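You operate a simulated robot arm through the tools that you are given. There is no shell and no other tool. Be economical: measure what you need, move in short steps, check, and stop when the job is done.

You are at the controls of a simulated two-armed robot. One attempt, no reset.

TASK
Fetch the orange peg from the far bench top and stand it on the corner bench top. Take the small wood block and put it on top of the prism on the far bench top. Take the yellow block and leave it on the red tile. Open the window bench back right door. Any order will do.

Only the result counts: the job must be done as asked and must still hold three seconds after the hand-in. Knocking over, shifting, dropping, spilling or breaking anything else fails it.

THE ROBOT
Two 6-joint arms with two-finger grippers on one trunk, on a base that drives. Base frame: it is fixed to the floor where the robot stands at the start and does not move with it; the origin is under the middle of the robot, x ahead of it, y to its left, z up. Lengths are in cm, angles in degrees, forces in N, time in s.
The left shoulder is at the start at [6, 14.3, 87.5], the right one opposite. With the tool pointing down near the work surface each hand reaches from about 32 to 72 cm from the robot's upright axis, wherever it stands, measured 20 degrees to its own side. Places, roughly: corner bench top [-250, 270, 80]; orange peg (2x2x4 cm) [70, 10, 80]; prism [50, 50, 75]; red tile (8x8x2 cm) [-70, -230, 70]; small wood block (3x3x3 cm) [50, 10, 80]; window bench back right door [-300, 510, 40]; yellow block (4x3x5 cm) [-110, -230, 70]. Payload 2.45 kg a hand.
The TCP of each hand is the grasp point between the finger pads, 2.6 cm short of the fingertips. In the tool frame z runs along the fingers and y along their closing line. The gripper opens to 9.6 cm. The gripper's body begins 6.9 cm behind the TCP.
Orientation is that of the tool frame in the base frame, as [roll, pitch, yaw] about the fixed x, y, z axes, in that order (R = Rz(yaw) Ry(pitch) Rx(roll)). With the fingers straight down and closing along the base's y, the tool's x points along the base's -x, its y along +y and its z along -z.

THE INTERFACE
- The arms move only by the tool servo_tool. It takes "left_motion", "right_motion" or both (then of equal length, played together; a hand with none holds still); each is text: rows parted by semicolons, each of 7 numbers parted by spaces: the shift along the tool's x, y, z in units of 200 mm (1.0 is 200 mm), then the turn, a rotation vector about the tool's x, y, z in units of 45 degrees (1.0 is 45 degrees), then the opening, from 0 (shut) to 1 (fully open). In form: dx dy dz ax ay az grip; .... A call has 1 to 20 rows; each row is the pose to reach, as a shift and turn from the pose commanded when the call began, along the tool's axes at that moment. A call with a number of a shift or a turn outside -1 to 1 is refused whole. A row lasts 0.2 s, in which the tool goes at most 5 cm and 8.6 degrees; a call with a longer step from one row to the next is refused whole, and so is a gripper value outside its range. A pose out of reach is approached as far as the arm can. The call stops where the force on the tool passes 40 N (or 10 N more than at its start, if that is more) or the arm is blocked; 0.2 s more then pass. The fingers move at their own pace and stop on an object; they squeeze with about 30 N. The grip force told is the motor's: it shows also when the fingers shut on nothing. Time passes only in rows, and 0.2 s behind the last, so rows that repeat a pose let the fingers close. It gives the time, the measured TCP pose, the force on the tool (base axes), the opening and the grip force at its end, in the units of the frame above (readings bear some noise), with the torque about the TCP (base axes, N m) and any sound that the robot's microphone picked up.
- Cameras (640 x 400 px; columns grow to the right, rows downward): "scene" is now at [12.79, 4.13, 147.89]; the picture's right is [0.53, -0.85, -0.00], its down [-0.63, -0.39, -0.67] and it looks along [0.57, 0.35, -0.74] (base axes); focal length 279 px, centre (320, 200). "left" rides on the left gripper at [8.2, -0.3, -9.8] in its tool frame; the picture's right is [0.04, 1.00, 0.00], its down [-0.73, 0.03, -0.68] and it looks along [-0.68, 0.03, 0.73] (tool axes); focal length 256 px, centre (320, 200). "right" rides on the right gripper at [8.2, 0.3, -9.8] in its tool frame; the picture's right is [-0.04, 1.00, 0.00], its down [-0.73, -0.03, -0.68] and it looks along [-0.68, -0.03, 0.73] (tool axes); focal length 256 px, centre (320, 200). There is no depth. A picture from a camera that has moved, and an enlarged one, comes with that camera's place and axes in the base frame and with its lens.
- get_image(camera): a new picture of that camera. The clock stands still meanwhile.
- lift_body(by): slides the trunk up (or, below 0, down) by that many cm; the arms and the scene camera ride with it, the base frame stays. It gives what a move gives, with no picture.
- drive_base(legs): drives the robot by 1 to 6 legs, each [ahead, turn to the left] in cm and degrees, along the robot's own axes; the way and the turn of a leg run together, so that a leg with both is an arc; at most 150 cm and 180 degrees a leg. The arms and the cameras ride along, it lands a little off, and it stops where it bumps. It gives what a move gives.
- head_to(pan, tilt): turns the head with the scene camera to pan (to the left, within 86 degrees either way) and tilt (down, from -29 to 69), counted from straight ahead of the robot. It gives what a move gives.
- close_up(camera, box): a new picture of the part [left, top, right, bottom] of that camera's present view, enlarged. The clock stands still meanwhile.
- job_done(): hands the job in; it is judged then, once.

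Go step by step. Nothing tells you exact positions but the pictures and the camera data: compare them with the known pose of the tool, close in by small moves and look again before you grip or let go. The budget is 165 turns and 122 pictures, counting those below and the enlarged ones. Unless the task says otherwise, let go and move clear before handing in.

The tools are called by a JSON object that holds its "method" and its "body". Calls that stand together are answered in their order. servo_tool: Moves the arms, as the interface text tells. Its arguments: {"type":"object","properties":{"left_motion":{"type":"string"},"right_motion":{"type":"string"}},"required":[]} The other tools are called the same way: lift_body (by) slides the trunk up or down; drive_base (legs) drives the base; head_to (pan, tilt) turns the head that bears the scene camera; get_image (camera) takes a picture; close_up (camera, box) takes an enlarged picture of a part of a camera's view; job_done () hands the job in.

At the start:

```text
clock: 0.0
left_tool_pos: [36.73, 41.32, 109.33]
left_ee_rot: [179.9, 0.0, 179.6]
left_force: [0.1, 0.1, 0.2]
left_ft_torque: [0.0, 0.0, -0.01]
left_width: 9.6
left_grip_force: 0.0
right_tool_pos: [30.44, 1.72, 103.85]
right_ee_rot: [-180.0, 0.0, 179.7]
right_force: [-0.7, 0.5, -0.1]
right_ft_torque: [-0.01, 0.0, 0.04]
right_width: 9.62
right_grip_force: 0.0
trunk travel left (down, up): [-50.0, 9.0]
robot x, y, heading: [0.18, 0.18, -0.1]
head pan, tilt: [32.0, 48.1]
```

scene: 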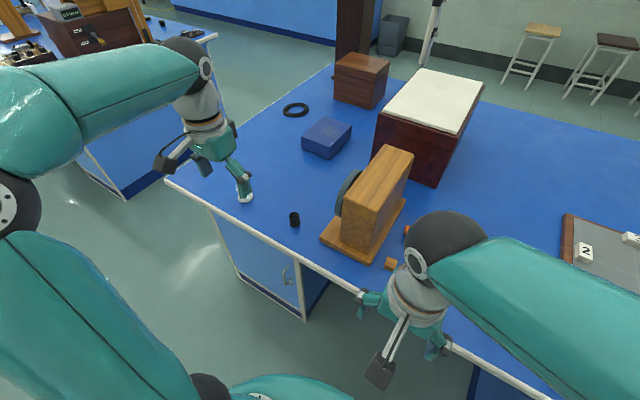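
right: 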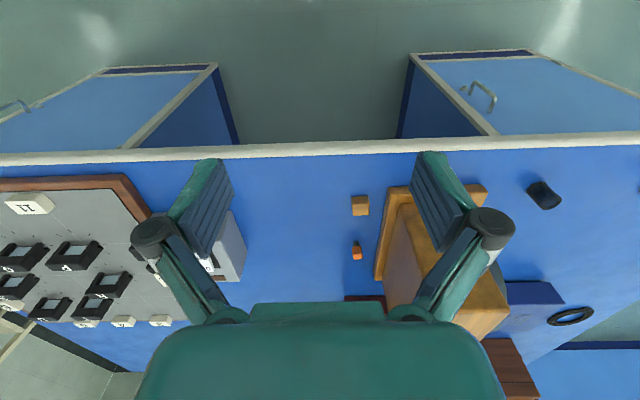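
left: 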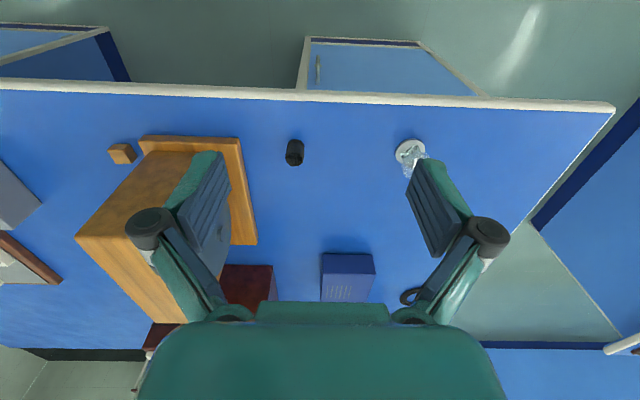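

I see the peg and wood block between the wooden apparatus and the keyboard board. I need a close look at these and at the candidate prism.

{"method": "close_up", "body": {"camera": "left", "box": [260, 110, 460, 235]}}

{"method": "close_up", "body": {"camera": "right", "box": [300, 170, 420, 290]}}

{"method": "close_up", "body": {"camera": "scene", "box": [140, 90, 460, 290]}}

```text
3.20 times, centred on (360, 172) of left
camera zoom: at [28.54, 41.13, 119.24], right [-0.03, 1.0, 0.0], down [0.73, 0.02, 0.68], along [0.68, 0.02, -0.73], focal length 819 px, centre (192, 288)
```

zoom: 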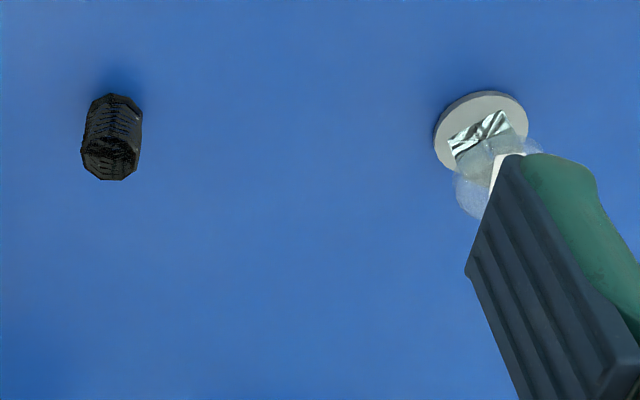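

```text
3.33 times, centred on (360, 230) of right
camera zoom: at [22.24, 2.03, 113.67], right [0.05, 1.0, 0.0], down [0.73, -0.03, 0.68], along [0.68, -0.03, -0.73], focal length 853 px, centre (187, 100)
```

zoom: 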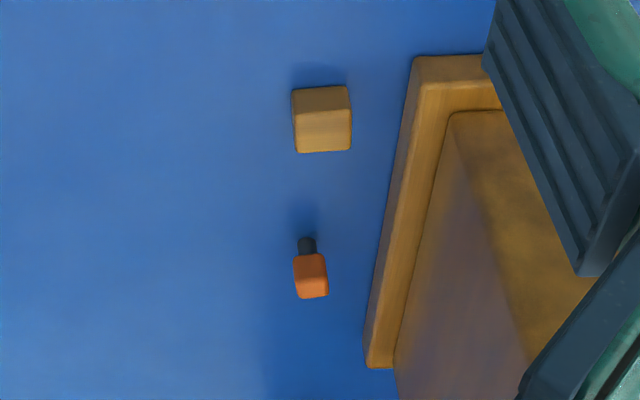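

```text
2.00 times, centred on (300, 190) of scene
camera zoom: at [12.79, 4.13, 147.89], right [0.53, -0.85, 0.0], down [-0.63, -0.39, -0.67], along [0.57, 0.35, -0.74], focal length 558 px, centre (360, 220)
```

zoom: 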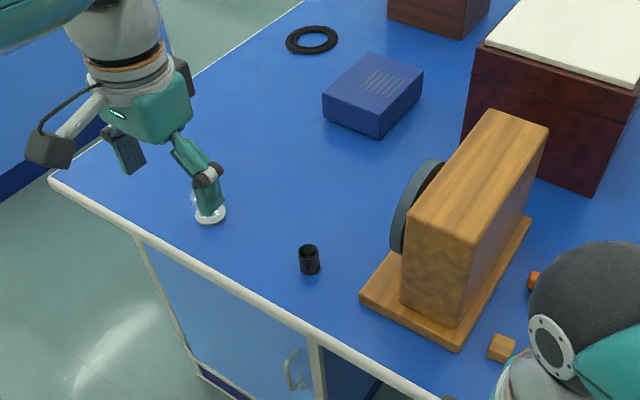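

I lift the left hand clear to see the glass item and move the right hand forward over the block and peg to measure by parallax.

{"method": "servo_tool", "body": {"left_motion": "0.2 0 0 0 0 0 1; 0.4 0 -0.1 0 0 0 1; 0.4 0 -0.2 0 0 0 1", "right_motion": "-0.2 0 0 0 0 0 1; -0.4 0.15 0 0 0 0 1; -0.6 0.15 0 0 0 0 1"}}

{"method": "get_image", "body": {"camera": "right"}}

{"method": "get_image", "body": {"camera": "left"}}

{"method": "get_image", "body": {"camera": "scene"}}

```text
clock: 0.8
left_tool_pos: [28.97, 41.45, 113.36]
left_ee_rot: [180.0, 0.0, 179.6]
left_force: [0.2, 0.7, -0.5]
left_ft_torque: [0.03, 0.03, -0.01]
left_width: 9.61
left_grip_force: 0.0
right_tool_pos: [42.49, 4.84, 103.59]
right_ee_rot: [179.9, -0.2, 179.7]
right_force: [1.1, -0.7, -0.7]
right_ft_torque: [-0.02, 0.04, -0.04]
right_width: 9.61
right_grip_force: 0.0
trunk travel left (down, up): [-50.0, 9.0]
robot x, y, heading: [-0.17, 0.28, 0.2]
head pan, tilt: [32.0, 48.1]
```

```text
115 pictures are left
camera right: at [34.46, 5.09, 113.46], right [0.05, 1.0, 0.0], down [0.73, -0.03, 0.68], along [0.68, -0.03, -0.74], focal length 256 px, centre (320, 200)
```

right: 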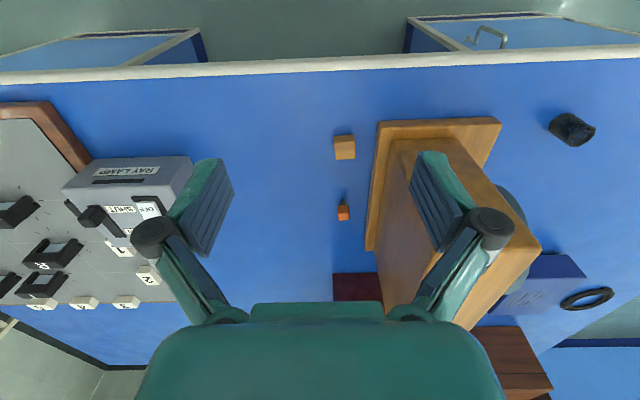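

```text
114 pictures are left
camera left: at [20.74, 41.16, 123.23], right [-0.03, 1.0, 0.0], down [0.73, 0.02, 0.68], along [0.68, 0.02, -0.73], focal length 256 px, centre (320, 200)
```

left: 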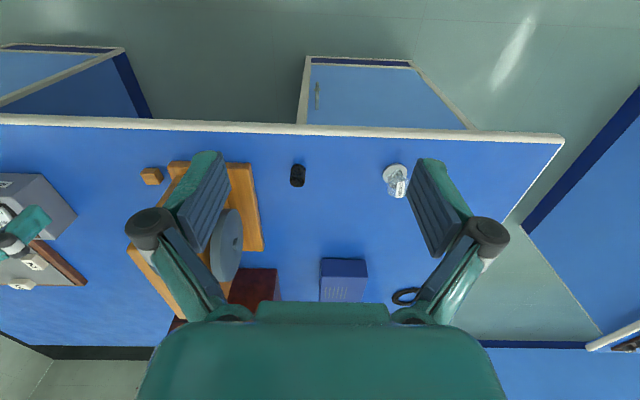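

```text
113 pictures are left
camera scene: at [12.98, 4.09, 147.86], right [0.53, -0.85, 0.0], down [-0.63, -0.39, -0.67], along [0.57, 0.35, -0.75], focal length 279 px, centre (320, 200)
```

scene: 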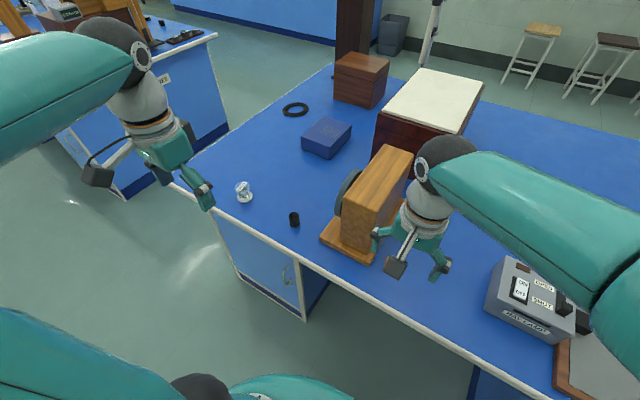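

Block is near (54, 7.7), peg near (67, 7.9), bench top near 80. Zooming on peg, glass item and black item to identify them.

{"method": "close_up", "body": {"camera": "right", "box": [320, 120, 400, 240]}}

{"method": "close_up", "body": {"camera": "left", "box": [280, 145, 420, 215]}}

{"method": "close_up", "body": {"camera": "scene", "box": [220, 165, 320, 235]}}

```text
3.33 times, centred on (360, 180) of right
camera zoom: at [34.46, 5.09, 113.46], right [0.05, 1.0, 0.0], down [0.73, -0.03, 0.68], along [0.68, -0.03, -0.74], focal length 853 px, centre (187, 267)
```

zoom: 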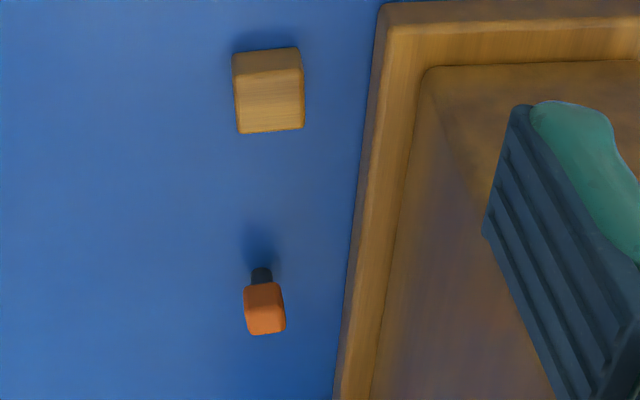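

```text
4.57 times, centred on (350, 180) of left
camera zoom: at [20.74, 41.16, 123.23], right [-0.03, 1.0, 0.0], down [0.73, 0.02, 0.68], along [0.68, 0.02, -0.73], focal length 1170 px, centre (183, 291)
```

zoom: 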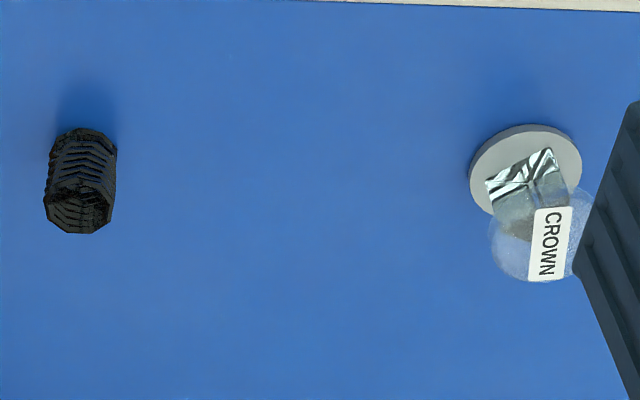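

```text
5.71 times, centred on (270, 200) of scene
camera zoom: at [12.98, 4.09, 147.86], right [0.53, -0.85, 0.0], down [-0.63, -0.39, -0.67], along [0.57, 0.35, -0.75], focal length 1594 px, centre (606, 200)
```

zoom: 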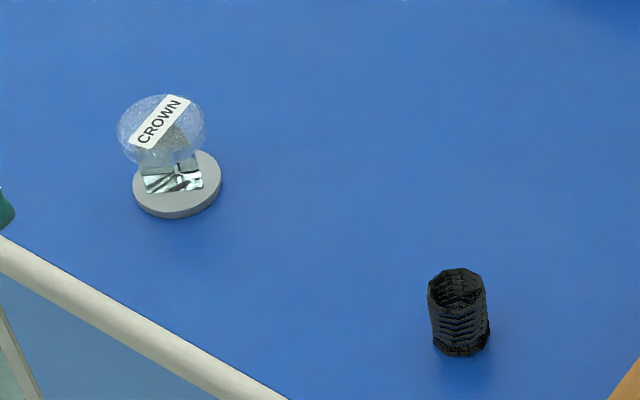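

The labelled CROWN glass is the prism (about (52, 57), top near 85). I go above the wood block with a narrowed grip, slightly away from the wooden stand.

{"method": "servo_tool", "body": {"right_motion": "-0.2 0.05 0 0 0 0 0.48; -0.4 0.12 0.1 0 0 0 0.48; -0.56 0.135 0.3 0 0 0 0.48; -0.56 0.135 0.5 0 0 0 0.48; -0.56 0.135 0.6 0 0 0 0.48"}}

{"method": "get_image", "body": {"camera": "right"}}

{"method": "get_image", "body": {"camera": "scene"}}

```text
refused: row 3 steps farther than a row can; nothing moved
```

```text
109 pictures are left
camera right: at [34.46, 5.09, 113.46], right [0.05, 1.0, 0.0], down [0.73, -0.03, 0.68], along [0.68, -0.03, -0.74], focal length 256 px, centre (320, 200)
```

right: 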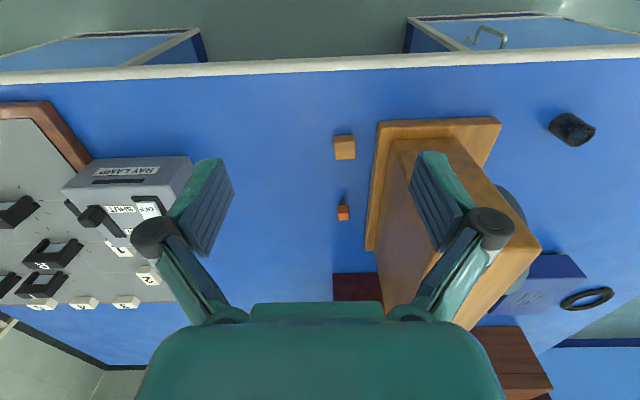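

```text
108 pictures are left
camera scene: at [12.98, 4.09, 147.86], right [0.53, -0.85, 0.0], down [-0.63, -0.39, -0.67], along [0.57, 0.35, -0.75], focal length 279 px, centre (320, 200)
```

scene: 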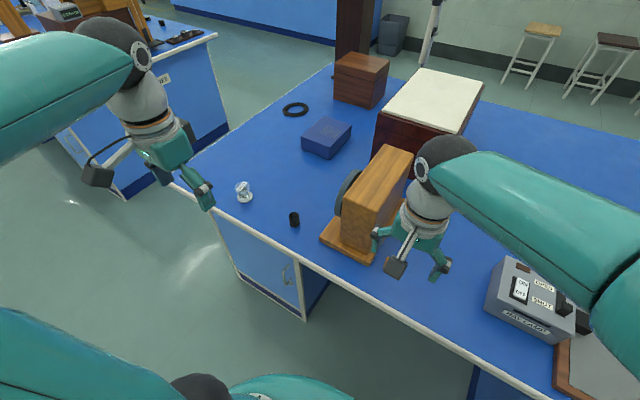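

The step was too long; nothing moved. I repeat with shorter rows.

{"method": "servo_tool", "body": {"right_motion": "-0.2 0.05 0 0 0 0 0.48; -0.4 0.1 0.05 0 0 0 0.48; -0.56 0.135 0.15 0 0 0 0.48; -0.56 0.135 0.38 0 0 0 0.48; -0.56 0.135 0.6 0 0 0 0.48; -0.56 0.135 0.6 0 0 0 0.48"}}

{"method": "get_image", "body": {"camera": "right"}}

```text
clock: 2.2
left_tool_pos: [28.71, 41.53, 113.36]
left_ee_rot: [179.9, 0.1, 179.6]
left_force: [0.8, 0.0, 0.1]
left_ft_torque: [-0.01, 0.01, -0.01]
left_width: 9.6
left_grip_force: 0.0
right_tool_pos: [53.52, 7.34, 91.7]
right_ee_rot: [-180.0, 0.0, 179.7]
right_force: [0.0, 0.0, 0.8]
right_ft_torque: [0.02, -0.03, -0.02]
right_width: 4.63
right_grip_force: 0.0
trunk travel left (down, up): [-50.0, 9.0]
robot x, y, heading: [0.15, 0.08, 0.1]
head pan, tilt: [32.0, 48.1]
```

```text
107 pictures are left
camera right: at [45.42, 7.68, 101.57], right [0.05, 1.0, 0.0], down [0.73, -0.03, 0.68], along [0.68, -0.03, -0.73], focal length 256 px, centre (320, 200)
```

right: 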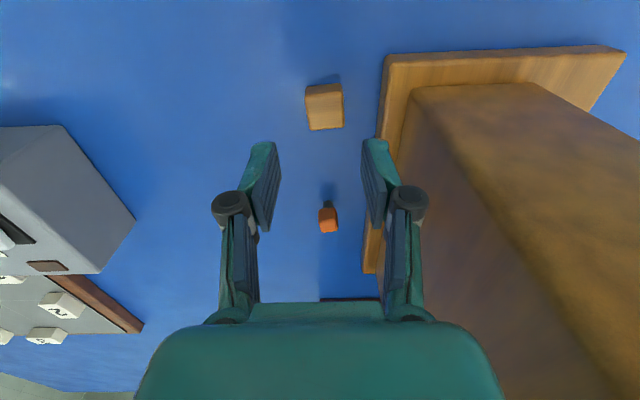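

Block fits at (54.0, 7.6). Descending around it, then looking.

{"method": "servo_tool", "body": {"right_motion": "-0.022 0.008 0.2 0 0 0 0.48; -0.022 0.008 0.35 0 0 0 0.48; -0.022 0.008 0.42 0 0 0 0.48; -0.022 0.008 0.42 0 0 0 0.48"}}

{"method": "get_image", "body": {"camera": "right"}}

```text
clock: 3.2
left_tool_pos: [28.81, 41.47, 113.3]
left_ee_rot: [-180.0, 0.1, 179.7]
left_force: [-1.0, -0.1, 0.1]
left_ft_torque: [-0.01, 0.0, -0.01]
left_width: 9.58
left_grip_force: 0.1
right_tool_pos: [54.0, 7.42, 83.36]
right_ee_rot: [-179.9, 0.0, 179.6]
right_force: [-0.2, -0.1, -0.1]
right_ft_torque: [0.0, 0.05, 0.0]
right_width: 4.6
right_grip_force: 0.2
trunk travel left (down, up): [-50.0, 9.0]
robot x, y, heading: [-0.32, -0.05, -0.0]
head pan, tilt: [32.0, 48.1]
```

```text
106 pictures are left
camera right: at [45.89, 7.76, 93.22], right [0.05, 1.0, 0.0], down [0.73, -0.03, 0.68], along [0.68, -0.03, -0.73], focal length 256 px, centre (320, 200)
```

right: 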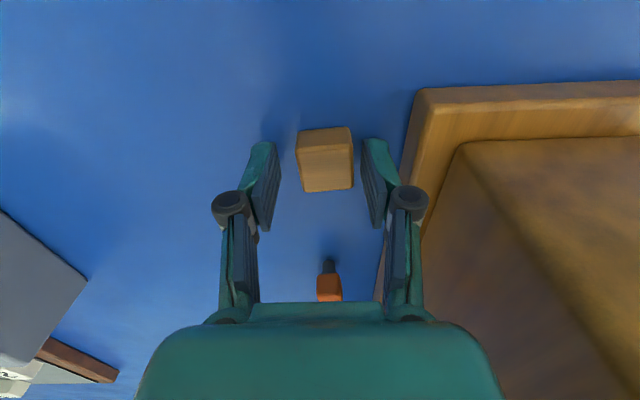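

Block lies between the fingers. Down slightly and close.

{"method": "servo_tool", "body": {"right_motion": "-0.01 0.005 0.02 0 0 0 0.48; -0.01 0.005 0.02 0 0 0 0; -0.01 0.005 0.02 0 0 0 0; -0.01 0.005 0.02 0 0 0 0; -0.01 0.005 0.02 0 0 0 0"}}

{"method": "get_image", "body": {"camera": "right"}}

```text
clock: 4.4
left_tool_pos: [28.65, 41.44, 113.25]
left_ee_rot: [-180.0, 0.0, 179.8]
left_force: [-0.9, 0.1, 0.0]
left_ft_torque: [0.01, 0.0, 0.01]
left_width: 9.62
left_grip_force: 0.1
right_tool_pos: [54.21, 7.76, 83.11]
right_ee_rot: [-180.0, 0.0, 179.8]
right_force: [0.0, 1.0, 0.0]
right_ft_torque: [0.0, -0.03, 0.05]
right_width: 2.86
right_grip_force: 30.1
trunk travel left (down, up): [-50.0, 9.0]
robot x, y, heading: [-0.27, 0.12, 0.1]
head pan, tilt: [32.0, 48.1]
```

```text
105 pictures are left
camera right: at [46.15, 7.88, 92.82], right [0.05, 1.0, 0.0], down [0.73, -0.03, 0.68], along [0.68, -0.03, -0.73], focal length 256 px, centre (320, 200)
```

right: 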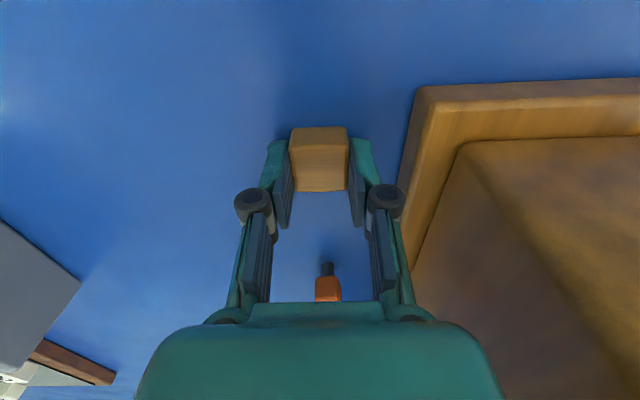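

Gripped (2.9 cm). Lifting and drawing back toward the robot.

{"method": "servo_tool", "body": {"right_motion": "0 0 -0.1 0 0 0 0; 0 0 -0.3 0 0 0 0; 0 0 -0.5 0 0 0 0; 0 0 -0.7 0 0 0 0; 0 0 -0.9 0 0 0 0; 0.2 0 -1 0 0 0 0; 0.4 0 -1 0 0 0 0; 0.6 0 -1 0 0 0 0; 0.8 0 -1 0 0 0 0; 1 0 -1 0 0 0 0"}}

{"method": "head_to", "body": {"pan": 70, "tilt": 35}}

{"method": "get_image", "body": {"camera": "scene"}}

```text
clock: 6.6
left_tool_pos: [28.56, 41.54, 113.43]
left_ee_rot: [-180.0, 0.2, 179.7]
left_force: [-1.2, 0.3, 1.0]
left_ft_torque: [-0.04, -0.03, -0.01]
left_width: 9.59
left_grip_force: 0.1
right_tool_pos: [34.2, 7.65, 103.15]
right_ee_rot: [-180.0, 0.0, 179.5]
right_force: [0.7, 0.5, 0.1]
right_ft_torque: [-0.04, -0.01, -0.02]
right_width: 2.86
right_grip_force: 30.4
trunk travel left (down, up): [-50.0, 9.0]
robot x, y, heading: [0.23, -0.12, -0.2]
head pan, tilt: [32.0, 48.1]
```

```text
clock: 7.6
left_tool_pos: [28.85, 41.51, 113.29]
left_ee_rot: [-179.9, 0.0, 179.7]
left_force: [-0.4, 0.1, -0.3]
left_ft_torque: [0.01, 0.04, -0.02]
left_width: 9.59
left_grip_force: 0.1
right_tool_pos: [34.35, 7.75, 103.04]
right_ee_rot: [-180.0, 0.0, 179.6]
right_force: [-0.8, -0.9, 0.4]
right_ft_torque: [-0.02, 0.03, -0.03]
right_width: 2.84
right_grip_force: 29.9
trunk travel left (down, up): [-50.0, 9.0]
robot x, y, heading: [0.12, -0.03, -0.1]
head pan, tilt: [70.0, 35.0]
```

```text
104 pictures are left
camera scene: at [9.14, 8.24, 149.8], right [0.94, -0.34, 0.0], down [-0.2, -0.54, -0.82], along [0.28, 0.77, -0.57], focal length 279 px, centre (320, 200)
```

scene: 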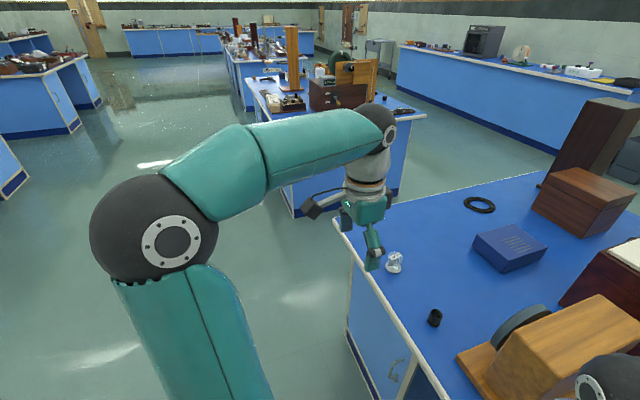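

The aisle to the left is clear. I drive parallel to the bench by about 48 cm and face it again.

{"method": "drive_base", "body": {"legs": [[0, 90], [48, 0], [0, -90]]}}

{"method": "head_to", "body": {"pan": 10, "tilt": 50}}

{"method": "get_image", "body": {"camera": "right"}}

{"method": "get_image", "body": {"camera": "scene"}}

```text
clock: 12.0
left_tool_pos: [-39.36, 32.17, 113.24]
left_ee_rot: [-179.9, -0.1, -94.4]
left_force: [0.2, 1.0, -0.3]
left_ft_torque: [-0.03, -0.03, 0.02]
left_width: 9.6
left_grip_force: 0.1
right_tool_pos: [-5.13, 35.33, 103.29]
right_ee_rot: [-180.0, -0.1, -94.5]
right_force: [-0.4, -0.9, -1.0]
right_ft_torque: [0.0, -0.01, 0.01]
right_width: 2.85
right_grip_force: 29.7
trunk travel left (down, up): [-50.0, 9.0]
robot x, y, heading: [4.36, 0.42, 86.5]
head pan, tilt: [70.0, 35.0]
stopped in leg 1: the robot was blocked; the commanded pose is now the measured one
```

```text
clock: 13.3
left_tool_pos: [-39.22, 32.2, 113.39]
left_ee_rot: [-180.0, 0.0, -94.3]
left_force: [0.1, -0.1, -0.1]
left_ft_torque: [0.02, -0.03, 0.0]
left_width: 9.61
left_grip_force: 0.0
right_tool_pos: [-5.0, 35.23, 103.34]
right_ee_rot: [-179.9, 0.0, -94.5]
right_force: [0.6, -0.1, -0.3]
right_ft_torque: [0.0, -0.01, -0.01]
right_width: 2.87
right_grip_force: 29.5
trunk travel left (down, up): [-50.0, 9.0]
robot x, y, heading: [4.38, 0.06, 86.6]
head pan, tilt: [10.0, 50.0]
```

```text
103 pictures are left
camera right: at [-5.98, 27.08, 113.04], right [-0.99, 0.12, 0.0], down [0.09, 0.73, 0.68], along [0.08, 0.67, -0.73], focal length 256 px, centre (320, 200)
```

right: 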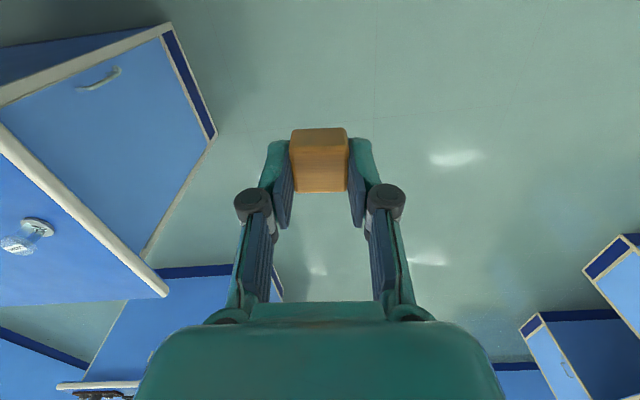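

```text
102 pictures are left
camera scene: at [3.81, 13.7, 147.63], right [0.99, 0.11, 0.0], down [0.09, -0.76, -0.64], along [-0.07, 0.64, -0.77], focal length 279 px, centre (320, 200)
```

scene: 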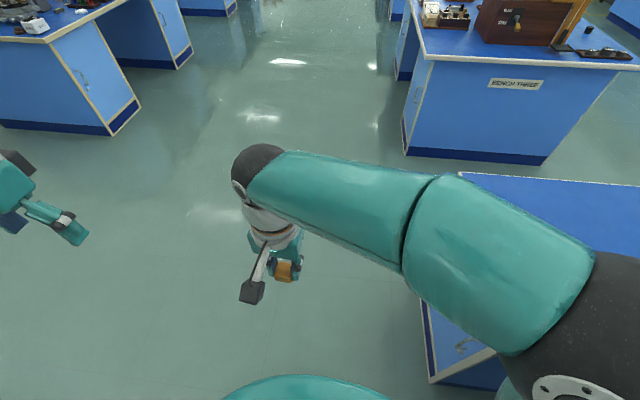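

The turn was blocked just short; I check what touched on the right side.

{"method": "head_to", "body": {"pan": -75, "tilt": 50}}

{"method": "get_image", "body": {"camera": "scene"}}

```text
clock: 14.9
left_tool_pos: [-39.24, 32.06, 113.29]
left_ee_rot: [180.0, 0.1, -94.5]
left_force: [-0.1, 0.3, 0.4]
left_ft_torque: [0.0, 0.03, 0.03]
left_width: 9.63
left_grip_force: 0.1
right_tool_pos: [-5.13, 35.21, 103.29]
right_ee_rot: [179.9, 0.0, -94.5]
right_force: [0.9, 1.1, -0.1]
right_ft_torque: [0.0, 0.01, 0.0]
right_width: 2.88
right_grip_force: 29.6
trunk travel left (down, up): [-50.0, 9.0]
robot x, y, heading: [4.55, -0.18, 86.4]
head pan, tilt: [-75.0, 50.0]
```

```text
101 pictures are left
camera scene: at [12.23, 7.59, 147.63], right [0.2, -0.98, 0.0], down [-0.75, -0.15, -0.64], along [0.63, 0.13, -0.77], focal length 279 px, centre (320, 200)
```

scene: 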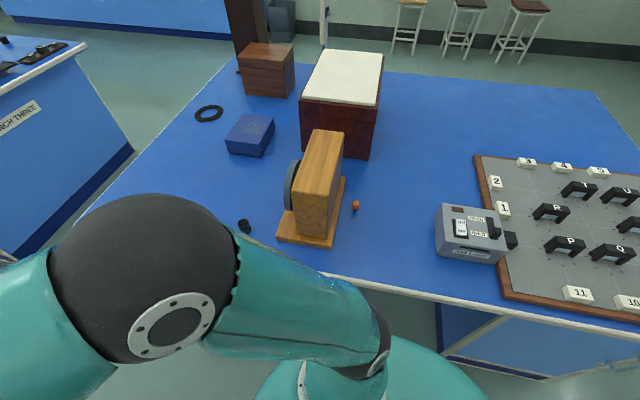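

Nothing on the bench moved; the base itself likely touched the bench. I turn back, back off 14 cm, and then do the sidestep.

{"method": "drive_base", "body": {"legs": [[0, -86.5], [-16, 0], [0, 90], [48, 0], [0, -90]]}}

{"method": "head_to", "body": {"pan": 10, "tilt": 50}}

{"method": "get_image", "body": {"camera": "right"}}

{"method": "get_image", "body": {"camera": "scene"}}

```text
clock: 18.9
left_tool_pos: [29.42, 48.06, 113.51]
left_ee_rot: [179.8, 0.1, -175.3]
left_force: [1.5, -0.2, -0.2]
left_ft_torque: [0.06, -0.02, 0.0]
left_width: 9.58
left_grip_force: 0.1
right_tool_pos: [37.92, 14.88, 103.31]
right_ee_rot: [-180.0, 0.0, -175.2]
right_force: [0.8, -0.2, 0.3]
right_ft_torque: [0.07, 0.0, 0.02]
right_width: 2.84
right_grip_force: 30.2
trunk travel left (down, up): [-50.0, 9.0]
robot x, y, heading: [4.09, 4.05, 5.8]
head pan, tilt: [-75.0, 50.0]
stopped in leg 1: the robot was blocked; the commanded pose is now the measured one
```

```text
clock: 20.5
left_tool_pos: [29.39, 48.27, 113.53]
left_ee_rot: [179.9, -0.1, -175.2]
left_force: [0.3, -0.4, -0.2]
left_ft_torque: [0.0, 0.0, -0.03]
left_width: 9.61
left_grip_force: 0.1
right_tool_pos: [37.95, 15.12, 103.2]
right_ee_rot: [180.0, 0.0, -175.1]
right_force: [0.6, 0.4, -0.3]
right_ft_torque: [0.0, -0.01, 0.04]
right_width: 2.83
right_grip_force: 30.1
trunk travel left (down, up): [-50.0, 9.0]
robot x, y, heading: [4.55, 4.0, 5.5]
head pan, tilt: [10.0, 50.0]
```

```text
100 pictures are left
camera right: at [29.83, 14.69, 113.11], right [-0.04, 1.0, 0.0], down [0.73, 0.03, 0.68], along [0.68, 0.03, -0.73], focal length 256 px, centre (320, 200)
```

right: 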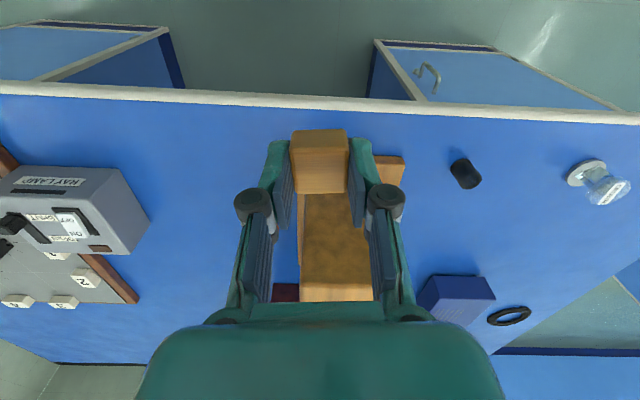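

```text
99 pictures are left
camera scene: at [17.73, 6.69, 147.63], right [0.27, -0.96, 0.0], down [-0.74, -0.21, -0.64], along [0.62, 0.17, -0.77], focal length 279 px, centre (320, 200)
```

scene: 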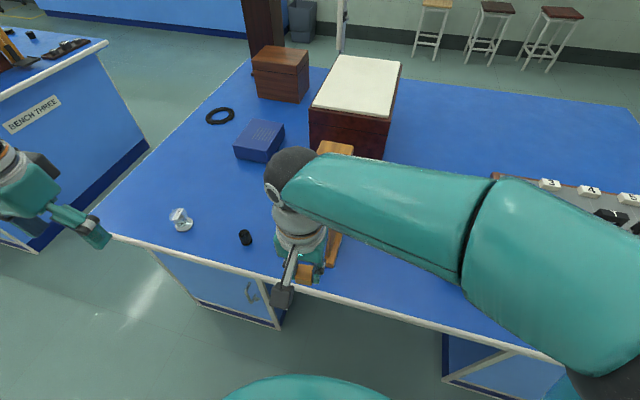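

Blocked again near the original heading, at about (4.3, 4). I back off straight first.

{"method": "drive_base", "body": {"legs": [[-15, 0]]}}

{"method": "head_to", "body": {"pan": 86, "tilt": 45}}

{"method": "get_image", "body": {"camera": "scene"}}

{"method": "head_to", "body": {"pan": -86, "tilt": 45}}

{"method": "get_image", "body": {"camera": "scene"}}

```text
clock: 21.9
left_tool_pos: [14.6, 46.75, 113.52]
left_ee_rot: [-180.0, 0.0, -175.3]
left_force: [0.3, -0.6, 0.7]
left_ft_torque: [0.0, -0.03, 0.0]
left_width: 9.61
left_grip_force: 0.0
right_tool_pos: [22.99, 13.66, 103.28]
right_ee_rot: [180.0, 0.2, -175.2]
right_force: [-1.5, 0.4, -0.1]
right_ft_torque: [-0.01, -0.06, 0.01]
right_width: 2.86
right_grip_force: 29.7
trunk travel left (down, up): [-50.0, 9.0]
robot x, y, heading: [-10.61, 2.5, 5.6]
head pan, tilt: [10.0, 50.0]
```

```text
clock: 23.4
left_tool_pos: [14.67, 46.67, 113.47]
left_ee_rot: [179.9, 0.0, -175.3]
left_force: [0.3, -0.7, -0.3]
left_ft_torque: [0.01, 0.04, 0.04]
left_width: 9.56
left_grip_force: 0.0
right_tool_pos: [23.16, 13.66, 103.34]
right_ee_rot: [-180.0, 0.0, -175.2]
right_force: [0.4, -0.4, -0.4]
right_ft_torque: [0.01, -0.01, 0.0]
right_width: 2.86
right_grip_force: 30.0
trunk travel left (down, up): [-50.0, 9.0]
robot x, y, heading: [-10.51, 2.67, 5.6]
head pan, tilt: [85.9, 45.0]
```

```text
98 pictures are left
camera scene: at [-4.64, 11.28, 148.32], right [1.0, 0.03, 0.0], down [0.02, -0.71, -0.71], along [-0.02, 0.71, -0.71], focal length 279 px, centre (320, 200)
```

scene: 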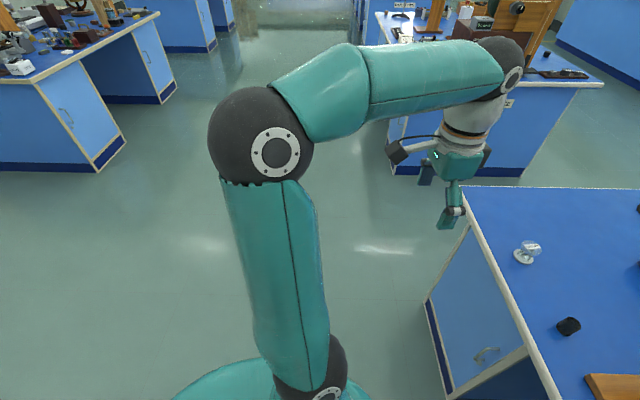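

```text
clock: 26.0
left_tool_pos: [14.71, 46.76, 113.48]
left_ee_rot: [179.9, -0.1, -175.3]
left_force: [-0.1, -0.5, -0.5]
left_ft_torque: [-0.02, 0.02, 0.01]
left_width: 9.6
left_grip_force: 0.0
right_tool_pos: [23.18, 13.66, 103.33]
right_ee_rot: [179.9, 0.0, -175.1]
right_force: [-0.1, 0.1, -0.1]
right_ft_torque: [-0.03, 0.02, 0.0]
right_width: 2.86
right_grip_force: 30.2
trunk travel left (down, up): [-50.0, 9.0]
robot x, y, heading: [-10.69, 2.65, 5.7]
head pan, tilt: [-85.9, 45.0]
```

```text
97 pictures are left
camera scene: at [-3.08, -4.86, 148.32], right [-0.99, -0.17, 0.0], down [-0.12, 0.7, -0.71], along [0.12, -0.7, -0.71], focal length 279 px, centre (320, 200)
```

scene: 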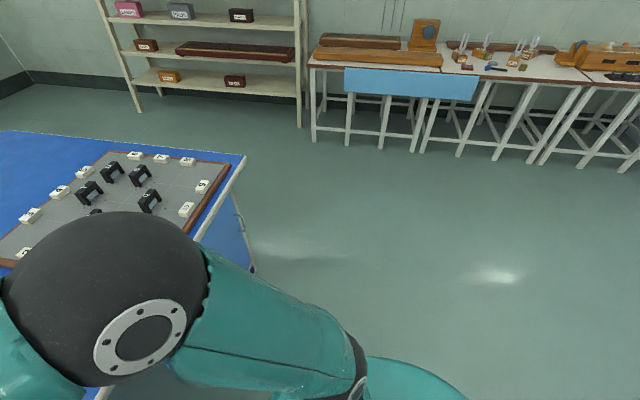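

Now at x=-10.6 with clearance. Turning, sidestepping and facing the bench again.

{"method": "drive_base", "body": {"legs": [[0, 84.3], [46, 0], [0, -90], [5, 0]]}}

{"method": "head_to", "body": {"pan": 5, "tilt": 50}}

{"method": "get_image", "body": {"camera": "right"}}

{"method": "get_image", "body": {"camera": "scene"}}

```text
clock: 30.2
left_tool_pos: [-50.54, 34.62, 113.48]
left_ee_rot: [-180.0, 0.1, -93.8]
left_force: [-0.4, 0.4, -0.4]
left_ft_torque: [-0.02, 0.0, 0.02]
left_width: 9.59
left_grip_force: 0.1
right_tool_pos: [-16.35, 38.29, 103.63]
right_ee_rot: [179.8, 0.1, -94.2]
right_force: [-0.5, 0.2, 0.3]
right_ft_torque: [-0.01, -0.02, 0.0]
right_width: 2.87
right_grip_force: 30.3
trunk travel left (down, up): [-50.0, 9.0]
robot x, y, heading: [-6.09, 2.66, 87.3]
head pan, tilt: [-85.9, 45.0]
stopped in leg 1: the robot was blocked; the commanded pose is now the measured one
```

```text
clock: 31.9
left_tool_pos: [-50.42, 34.62, 113.59]
left_ee_rot: [180.0, 0.1, -93.8]
left_force: [-0.3, -0.2, 0.1]
left_ft_torque: [0.0, 0.04, -0.01]
left_width: 9.59
left_grip_force: 0.0
right_tool_pos: [-16.16, 38.26, 103.61]
right_ee_rot: [179.9, 0.1, -94.1]
right_force: [0.5, 0.5, 1.2]
right_ft_torque: [-0.02, 0.02, -0.02]
right_width: 2.83
right_grip_force: 30.2
trunk travel left (down, up): [-50.0, 9.0]
robot x, y, heading: [-6.57, 2.71, 87.3]
head pan, tilt: [5.0, 50.0]
```

```text
96 pictures are left
camera right: at [-17.03, 30.07, 113.39], right [-0.99, 0.11, 0.0], down [0.08, 0.73, 0.68], along [0.07, 0.68, -0.73], focal length 256 px, centre (320, 200)
```

right: 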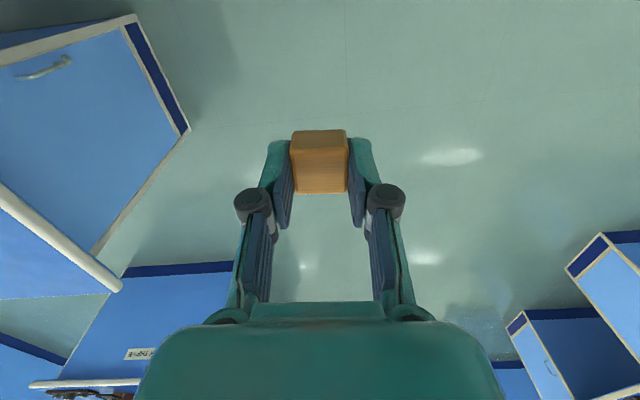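

```text
95 pictures are left
camera scene: at [-6.33, 16.52, 147.63], right [1.0, 0.04, 0.0], down [0.03, -0.77, -0.64], along [-0.03, 0.64, -0.77], focal length 279 px, centre (320, 200)
```

scene: 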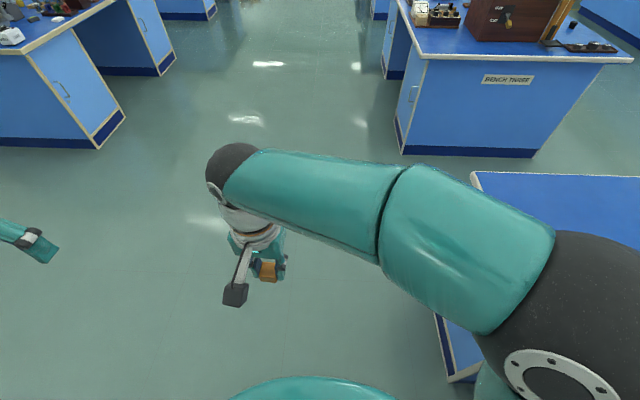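

Large turns seem to lag and stop a few degrees short. From here I drive forward and turn back in smaller pieces.

{"method": "drive_base", "body": {"legs": [[46, 0], [0, -30], [0, -30], [0, -27]]}}

```text
clock: 39.2
left_tool_pos: [22.02, 96.4, 113.83]
left_ee_rot: [179.8, 0.3, -176.4]
left_force: [-0.8, -1.6, 0.9]
left_ft_torque: [0.02, 0.0, 0.0]
left_width: 9.6
left_grip_force: 0.0
right_tool_pos: [30.11, 63.08, 103.71]
right_ee_rot: [179.6, 0.0, -176.4]
right_force: [0.4, -1.4, -0.1]
right_ft_torque: [0.04, -0.02, -0.03]
right_width: 2.86
right_grip_force: 29.3
trunk travel left (down, up): [-50.0, 9.0]
robot x, y, heading: [-4.62, 53.23, 4.0]
head pan, tilt: [5.0, 50.0]
stopped in leg 4: the robot was blocked; the commanded pose is now the measured one
```

Now at (-4.6, 53) heading 4°, close enough. Looking at the prism from the right hand.

{"method": "get_image", "body": {"camera": "right"}}

{"method": "get_image", "body": {"camera": "scene"}}

```text
94 pictures are left
camera right: at [21.86, 62.74, 113.48], right [-0.02, 1.0, 0.01], down [0.73, 0.01, 0.68], along [0.68, 0.02, -0.73], focal length 256 px, centre (320, 200)
```

right: 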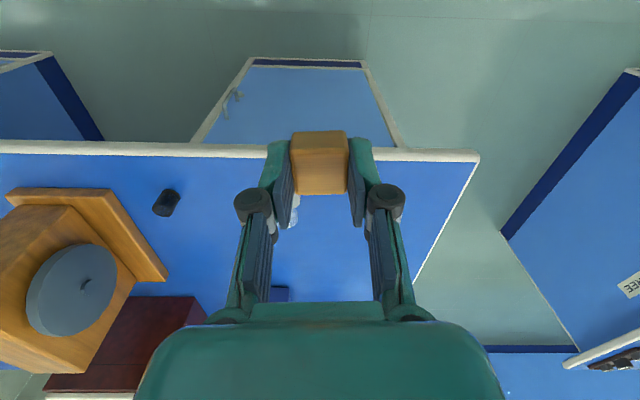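

```text
93 pictures are left
camera scene: at [9.33, 54.21, 147.63], right [0.16, -0.99, 0.0], down [-0.76, -0.12, -0.64], along [0.63, 0.1, -0.77], focal length 279 px, centre (320, 200)
```

scene: 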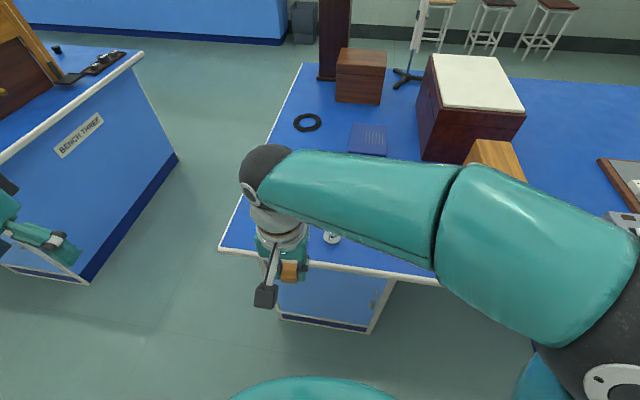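

I shift the hand aside so the camera sees the prism beside the fingers.

{"method": "servo_tool", "body": {"right_motion": "-0.1 -0.2 0 0 0 0 0; -0.2 -0.4 0 0 0 0 0; -0.3 -0.6 0 0 0 0 0; -0.4 -0.8 0 0 0 0 0; -0.44 -0.93 0 0 0 0 0; -0.44 -0.93 0 0 0 0 0"}}

{"method": "get_image", "body": {"camera": "right"}}

{"method": "close_up", "body": {"camera": "right", "box": [370, 120, 470, 200]}}

{"method": "get_image", "body": {"camera": "scene"}}

```text
clock: 40.6
left_tool_pos: [21.93, 96.71, 113.6]
left_ee_rot: [179.9, 0.0, -176.4]
left_force: [-0.3, -0.2, 0.2]
left_ft_torque: [0.0, 0.01, -0.02]
left_width: 9.61
left_grip_force: 0.1
right_tool_pos: [39.95, 45.28, 103.67]
right_ee_rot: [179.8, 0.1, -176.3]
right_force: [0.1, -0.3, 0.0]
right_ft_torque: [-0.02, 0.0, 0.01]
right_width: 2.85
right_grip_force: 29.8
trunk travel left (down, up): [-50.0, 9.0]
robot x, y, heading: [-4.59, 52.61, 4.0]
head pan, tilt: [5.0, 50.0]
```

```text
92 pictures are left
camera right: at [31.87, 45.09, 113.44], right [-0.02, 1.0, 0.0], down [0.73, 0.01, 0.68], along [0.68, 0.02, -0.73], focal length 256 px, centre (320, 200)
```

right: 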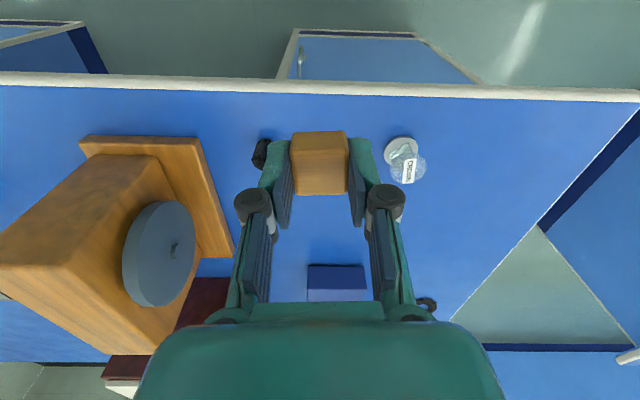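

```text
5.00 times, centred on (420, 160) of right
camera zoom: at [31.87, 45.09, 113.44], right [-0.02, 1.0, 0.0], down [0.73, 0.01, 0.68], along [0.68, 0.02, -0.73], focal length 1280 px, centre (-180, 400)
```

zoom: 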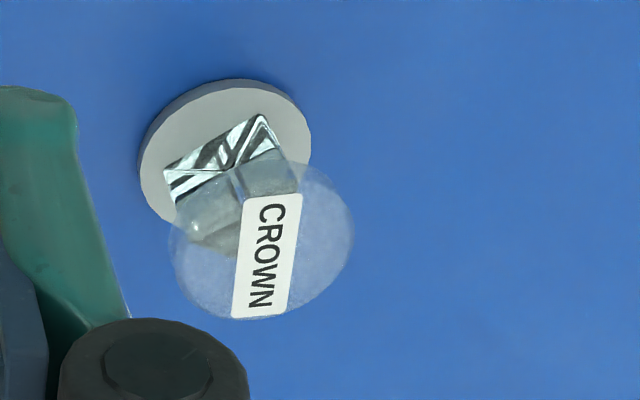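

```text
90 pictures are left
camera scene: at [9.35, 54.55, 147.63], right [0.16, -0.99, 0.0], down [-0.76, -0.12, -0.64], along [0.63, 0.1, -0.77], focal length 279 px, centre (320, 200)
```

scene: 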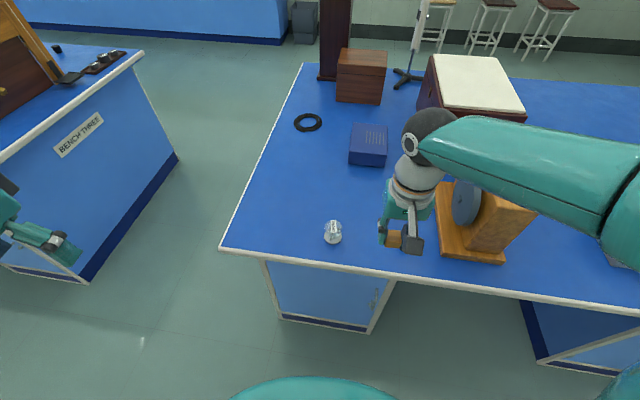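

Prism top looks like a flat 4.8 cm disc at about (51.8, 57.6, 85.4). A second view from the scene camera to check.

{"method": "close_up", "body": {"camera": "scene", "box": [300, 205, 364, 245]}}

```text
10.00 times, centred on (332, 225) of scene
camera zoom: at [9.35, 54.55, 147.63], right [0.16, -0.99, 0.0], down [-0.76, -0.12, -0.64], along [0.63, 0.1, -0.77], focal length 2789 px, centre (200, -50)
```

zoom: 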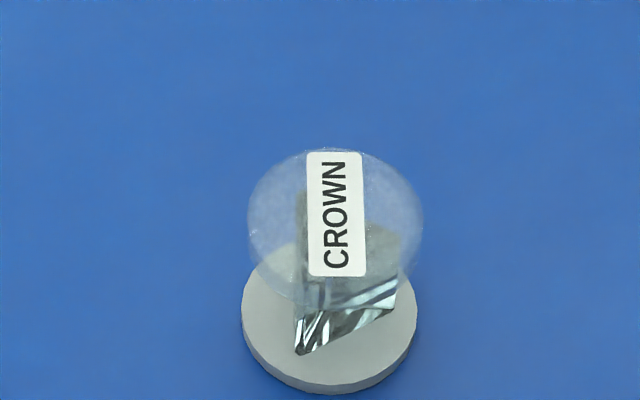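

Both views agree: (51.7, 57.6, ~85.4). Moving the block over the prism, stopping about 3 cm above.

{"method": "servo_tool", "body": {"right_motion": "-0.15 0.14 0 0 0 0 0; -0.3 0.28 0 0 0 0 0; -0.45 0.42 0 0 0 0 0; -0.62 0.576 0 0 0 0 0; -0.62 0.576 0.2 0 0 0 0; -0.62 0.576 0.4 0 0 0 0; -0.62 0.576 0.58 0 0 0 0; -0.62 0.576 0.58 0 0 0 0"}}

{"method": "close_up", "body": {"camera": "right", "box": [240, 80, 400, 220]}}

{"method": "close_up", "body": {"camera": "scene", "box": [280, 170, 380, 260]}}

{"method": "get_image", "body": {"camera": "left"}}

```text
clock: 42.4
left_tool_pos: [22.05, 96.65, 113.77]
left_ee_rot: [179.8, 0.0, -176.3]
left_force: [-1.3, -0.1, -0.2]
left_ft_torque: [-0.04, -0.01, 0.01]
left_width: 9.61
left_grip_force: 0.1
right_tool_pos: [51.43, 57.32, 91.86]
right_ee_rot: [179.8, 0.1, -176.4]
right_force: [0.0, -0.2, -0.7]
right_ft_torque: [-0.01, 0.03, -0.01]
right_width: 2.85
right_grip_force: 30.0
trunk travel left (down, up): [-50.0, 9.0]
robot x, y, heading: [-4.23, 53.16, 4.1]
head pan, tilt: [5.0, 50.0]
```

```text
2.86 times, centred on (320, 150) of right
camera zoom: at [43.39, 57.25, 101.86], right [-0.02, 1.0, 0.0], down [0.73, 0.01, 0.68], along [0.68, 0.02, -0.73], focal length 731 px, centre (320, 343)
```

zoom: 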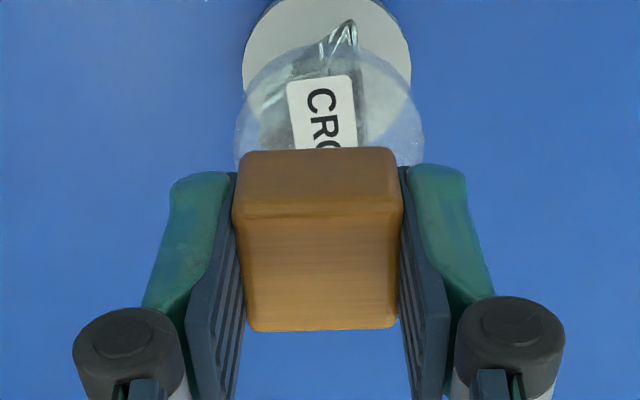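

```text
4.44 times, centred on (330, 215) of scene
camera zoom: at [9.36, 54.53, 147.63], right [0.16, -0.99, 0.0], down [-0.76, -0.12, -0.64], along [0.63, 0.1, -0.77], focal length 1240 px, centre (276, 133)
```

zoom: 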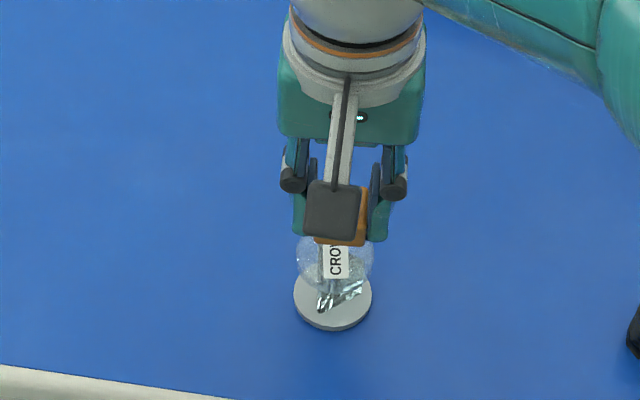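

```text
86 pictures are left
camera left: at [13.83, 95.8, 123.62], right [-0.1, 0.99, 0.0], down [0.73, 0.07, 0.68], along [0.68, 0.07, -0.73], focal length 256 px, centre (320, 200)
```

left: 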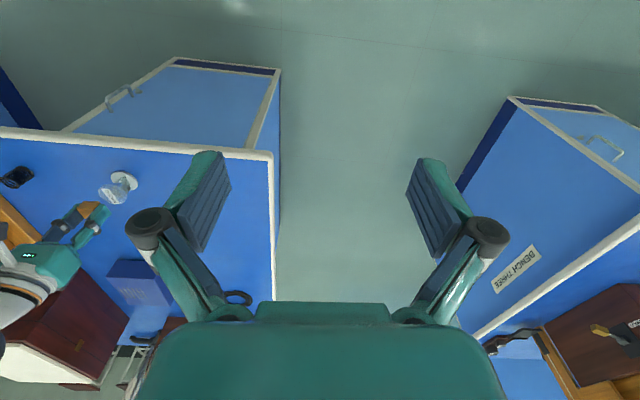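

Fine shift of 0.4 cm forward and 0.3 left, then down to near contact.

{"method": "servo_tool", "body": {"right_motion": "-0.021 0.013 0 0 0 0 0; -0.021 0.013 0.06 0 0 0 0; -0.021 0.013 0.12 0 0 0 0; -0.021 0.013 0.12 0 0 0 0"}}

{"method": "close_up", "body": {"camera": "right", "box": [240, 80, 400, 220]}}

{"method": "close_up", "body": {"camera": "left", "box": [80, 160, 160, 230]}}

```text
clock: 43.4
left_tool_pos: [21.9, 96.67, 113.7]
left_ee_rot: [179.9, 0.1, -176.5]
left_force: [-0.2, -0.6, 0.1]
left_ft_torque: [-0.04, 0.01, -0.02]
left_width: 9.61
left_grip_force: 0.1
right_tool_pos: [52.09, 57.82, 89.6]
right_ee_rot: [179.8, 0.1, -176.4]
right_force: [-0.4, 0.5, 0.6]
right_ft_torque: [0.01, 0.02, 0.02]
right_width: 2.85
right_grip_force: 30.3
trunk travel left (down, up): [-50.0, 9.0]
robot x, y, heading: [-4.49, 53.02, 4.0]
head pan, tilt: [5.0, 50.0]
```

```text
2.86 times, centred on (320, 150) of right
camera zoom: at [43.86, 57.58, 99.49], right [-0.02, 1.0, 0.0], down [0.73, 0.01, 0.68], along [0.68, 0.02, -0.73], focal length 731 px, centre (320, 343)
```

zoom: 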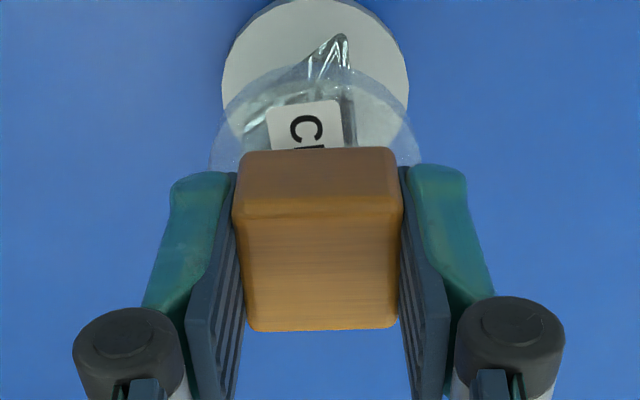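

```text
5.71 times, centred on (120, 195) of left
camera zoom: at [13.83, 95.79, 123.62], right [-0.1, 0.99, 0.0], down [0.73, 0.07, 0.68], along [0.68, 0.07, -0.73], focal length 1463 px, centre (1463, 229)
```

zoom: 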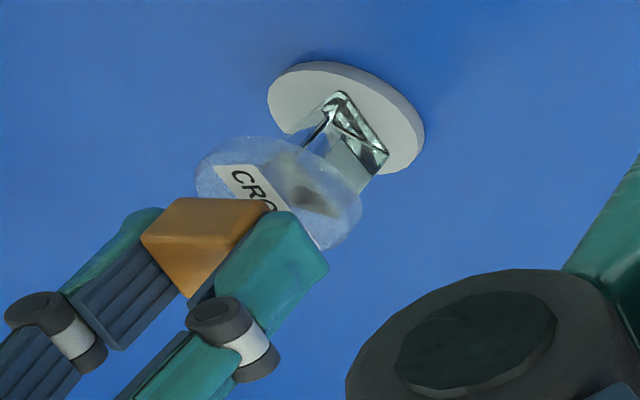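

Aligned. Lowering 0.7 cm and reading force.

{"method": "servo_tool", "body": {"right_motion": "0 0 0.02 0 0 0 0; 0 0 0.035 0 0 0 0; 0 0 0.035 0 0 0 0"}}

{"method": "close_up", "body": {"camera": "left", "box": [80, 160, 160, 230]}}

```text
clock: 44.2
left_tool_pos: [21.88, 96.69, 113.66]
left_ee_rot: [179.9, 0.1, -176.3]
left_force: [0.0, 0.2, -0.4]
left_ft_torque: [-0.01, -0.01, -0.01]
left_width: 9.59
left_grip_force: 0.1
right_tool_pos: [52.01, 57.81, 88.86]
right_ee_rot: [179.8, -0.1, -176.5]
right_force: [0.9, 0.1, -0.1]
right_ft_torque: [0.03, 0.0, -0.05]
right_width: 2.85
right_grip_force: 30.1
trunk travel left (down, up): [-50.0, 9.0]
robot x, y, heading: [-4.32, 52.97, 4.3]
head pan, tilt: [5.0, 50.0]
```

```text
5.71 times, centred on (120, 195) of left
camera zoom: at [13.84, 95.79, 123.62], right [-0.1, 0.99, 0.0], down [0.73, 0.07, 0.68], along [0.68, 0.07, -0.73], focal length 1463 px, centre (1463, 229)
```

zoom: 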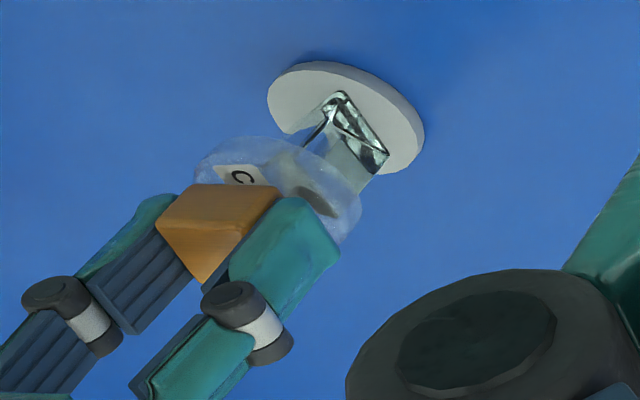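

No contact yet; roughly another centimetre to go. Lowering gently.

{"method": "servo_tool", "body": {"right_motion": "0 0 0.015 0 0 0 0; 0 0 0.03 0 0 0 0; 0 0 0.04 0 0 0 0; 0 0 0.04 0 0 0 0"}}

{"method": "close_up", "body": {"camera": "left", "box": [80, 160, 160, 230]}}

```text
clock: 45.2
left_tool_pos: [21.86, 96.7, 113.73]
left_ee_rot: [179.9, 0.1, -176.4]
left_force: [1.1, 0.6, 0.0]
left_ft_torque: [0.02, -0.01, 0.01]
left_width: 9.64
left_grip_force: 0.0
right_tool_pos: [51.97, 57.81, 88.24]
right_ee_rot: [179.7, 0.4, -176.4]
right_force: [0.4, -1.5, 11.9]
right_ft_torque: [-0.1, -0.01, -0.03]
right_width: 2.87
right_grip_force: 29.7
trunk travel left (down, up): [-50.0, 9.0]
robot x, y, heading: [-4.58, 52.69, 4.3]
head pan, tilt: [5.0, 50.0]
```

```text
5.71 times, centred on (120, 195) of left
camera zoom: at [13.73, 95.78, 123.66], right [-0.1, 0.99, 0.0], down [0.73, 0.07, 0.68], along [0.68, 0.07, -0.73], focal length 1463 px, centre (1463, 229)
```

zoom: 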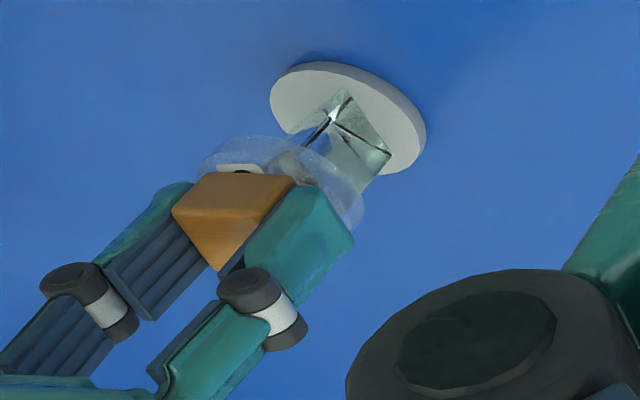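

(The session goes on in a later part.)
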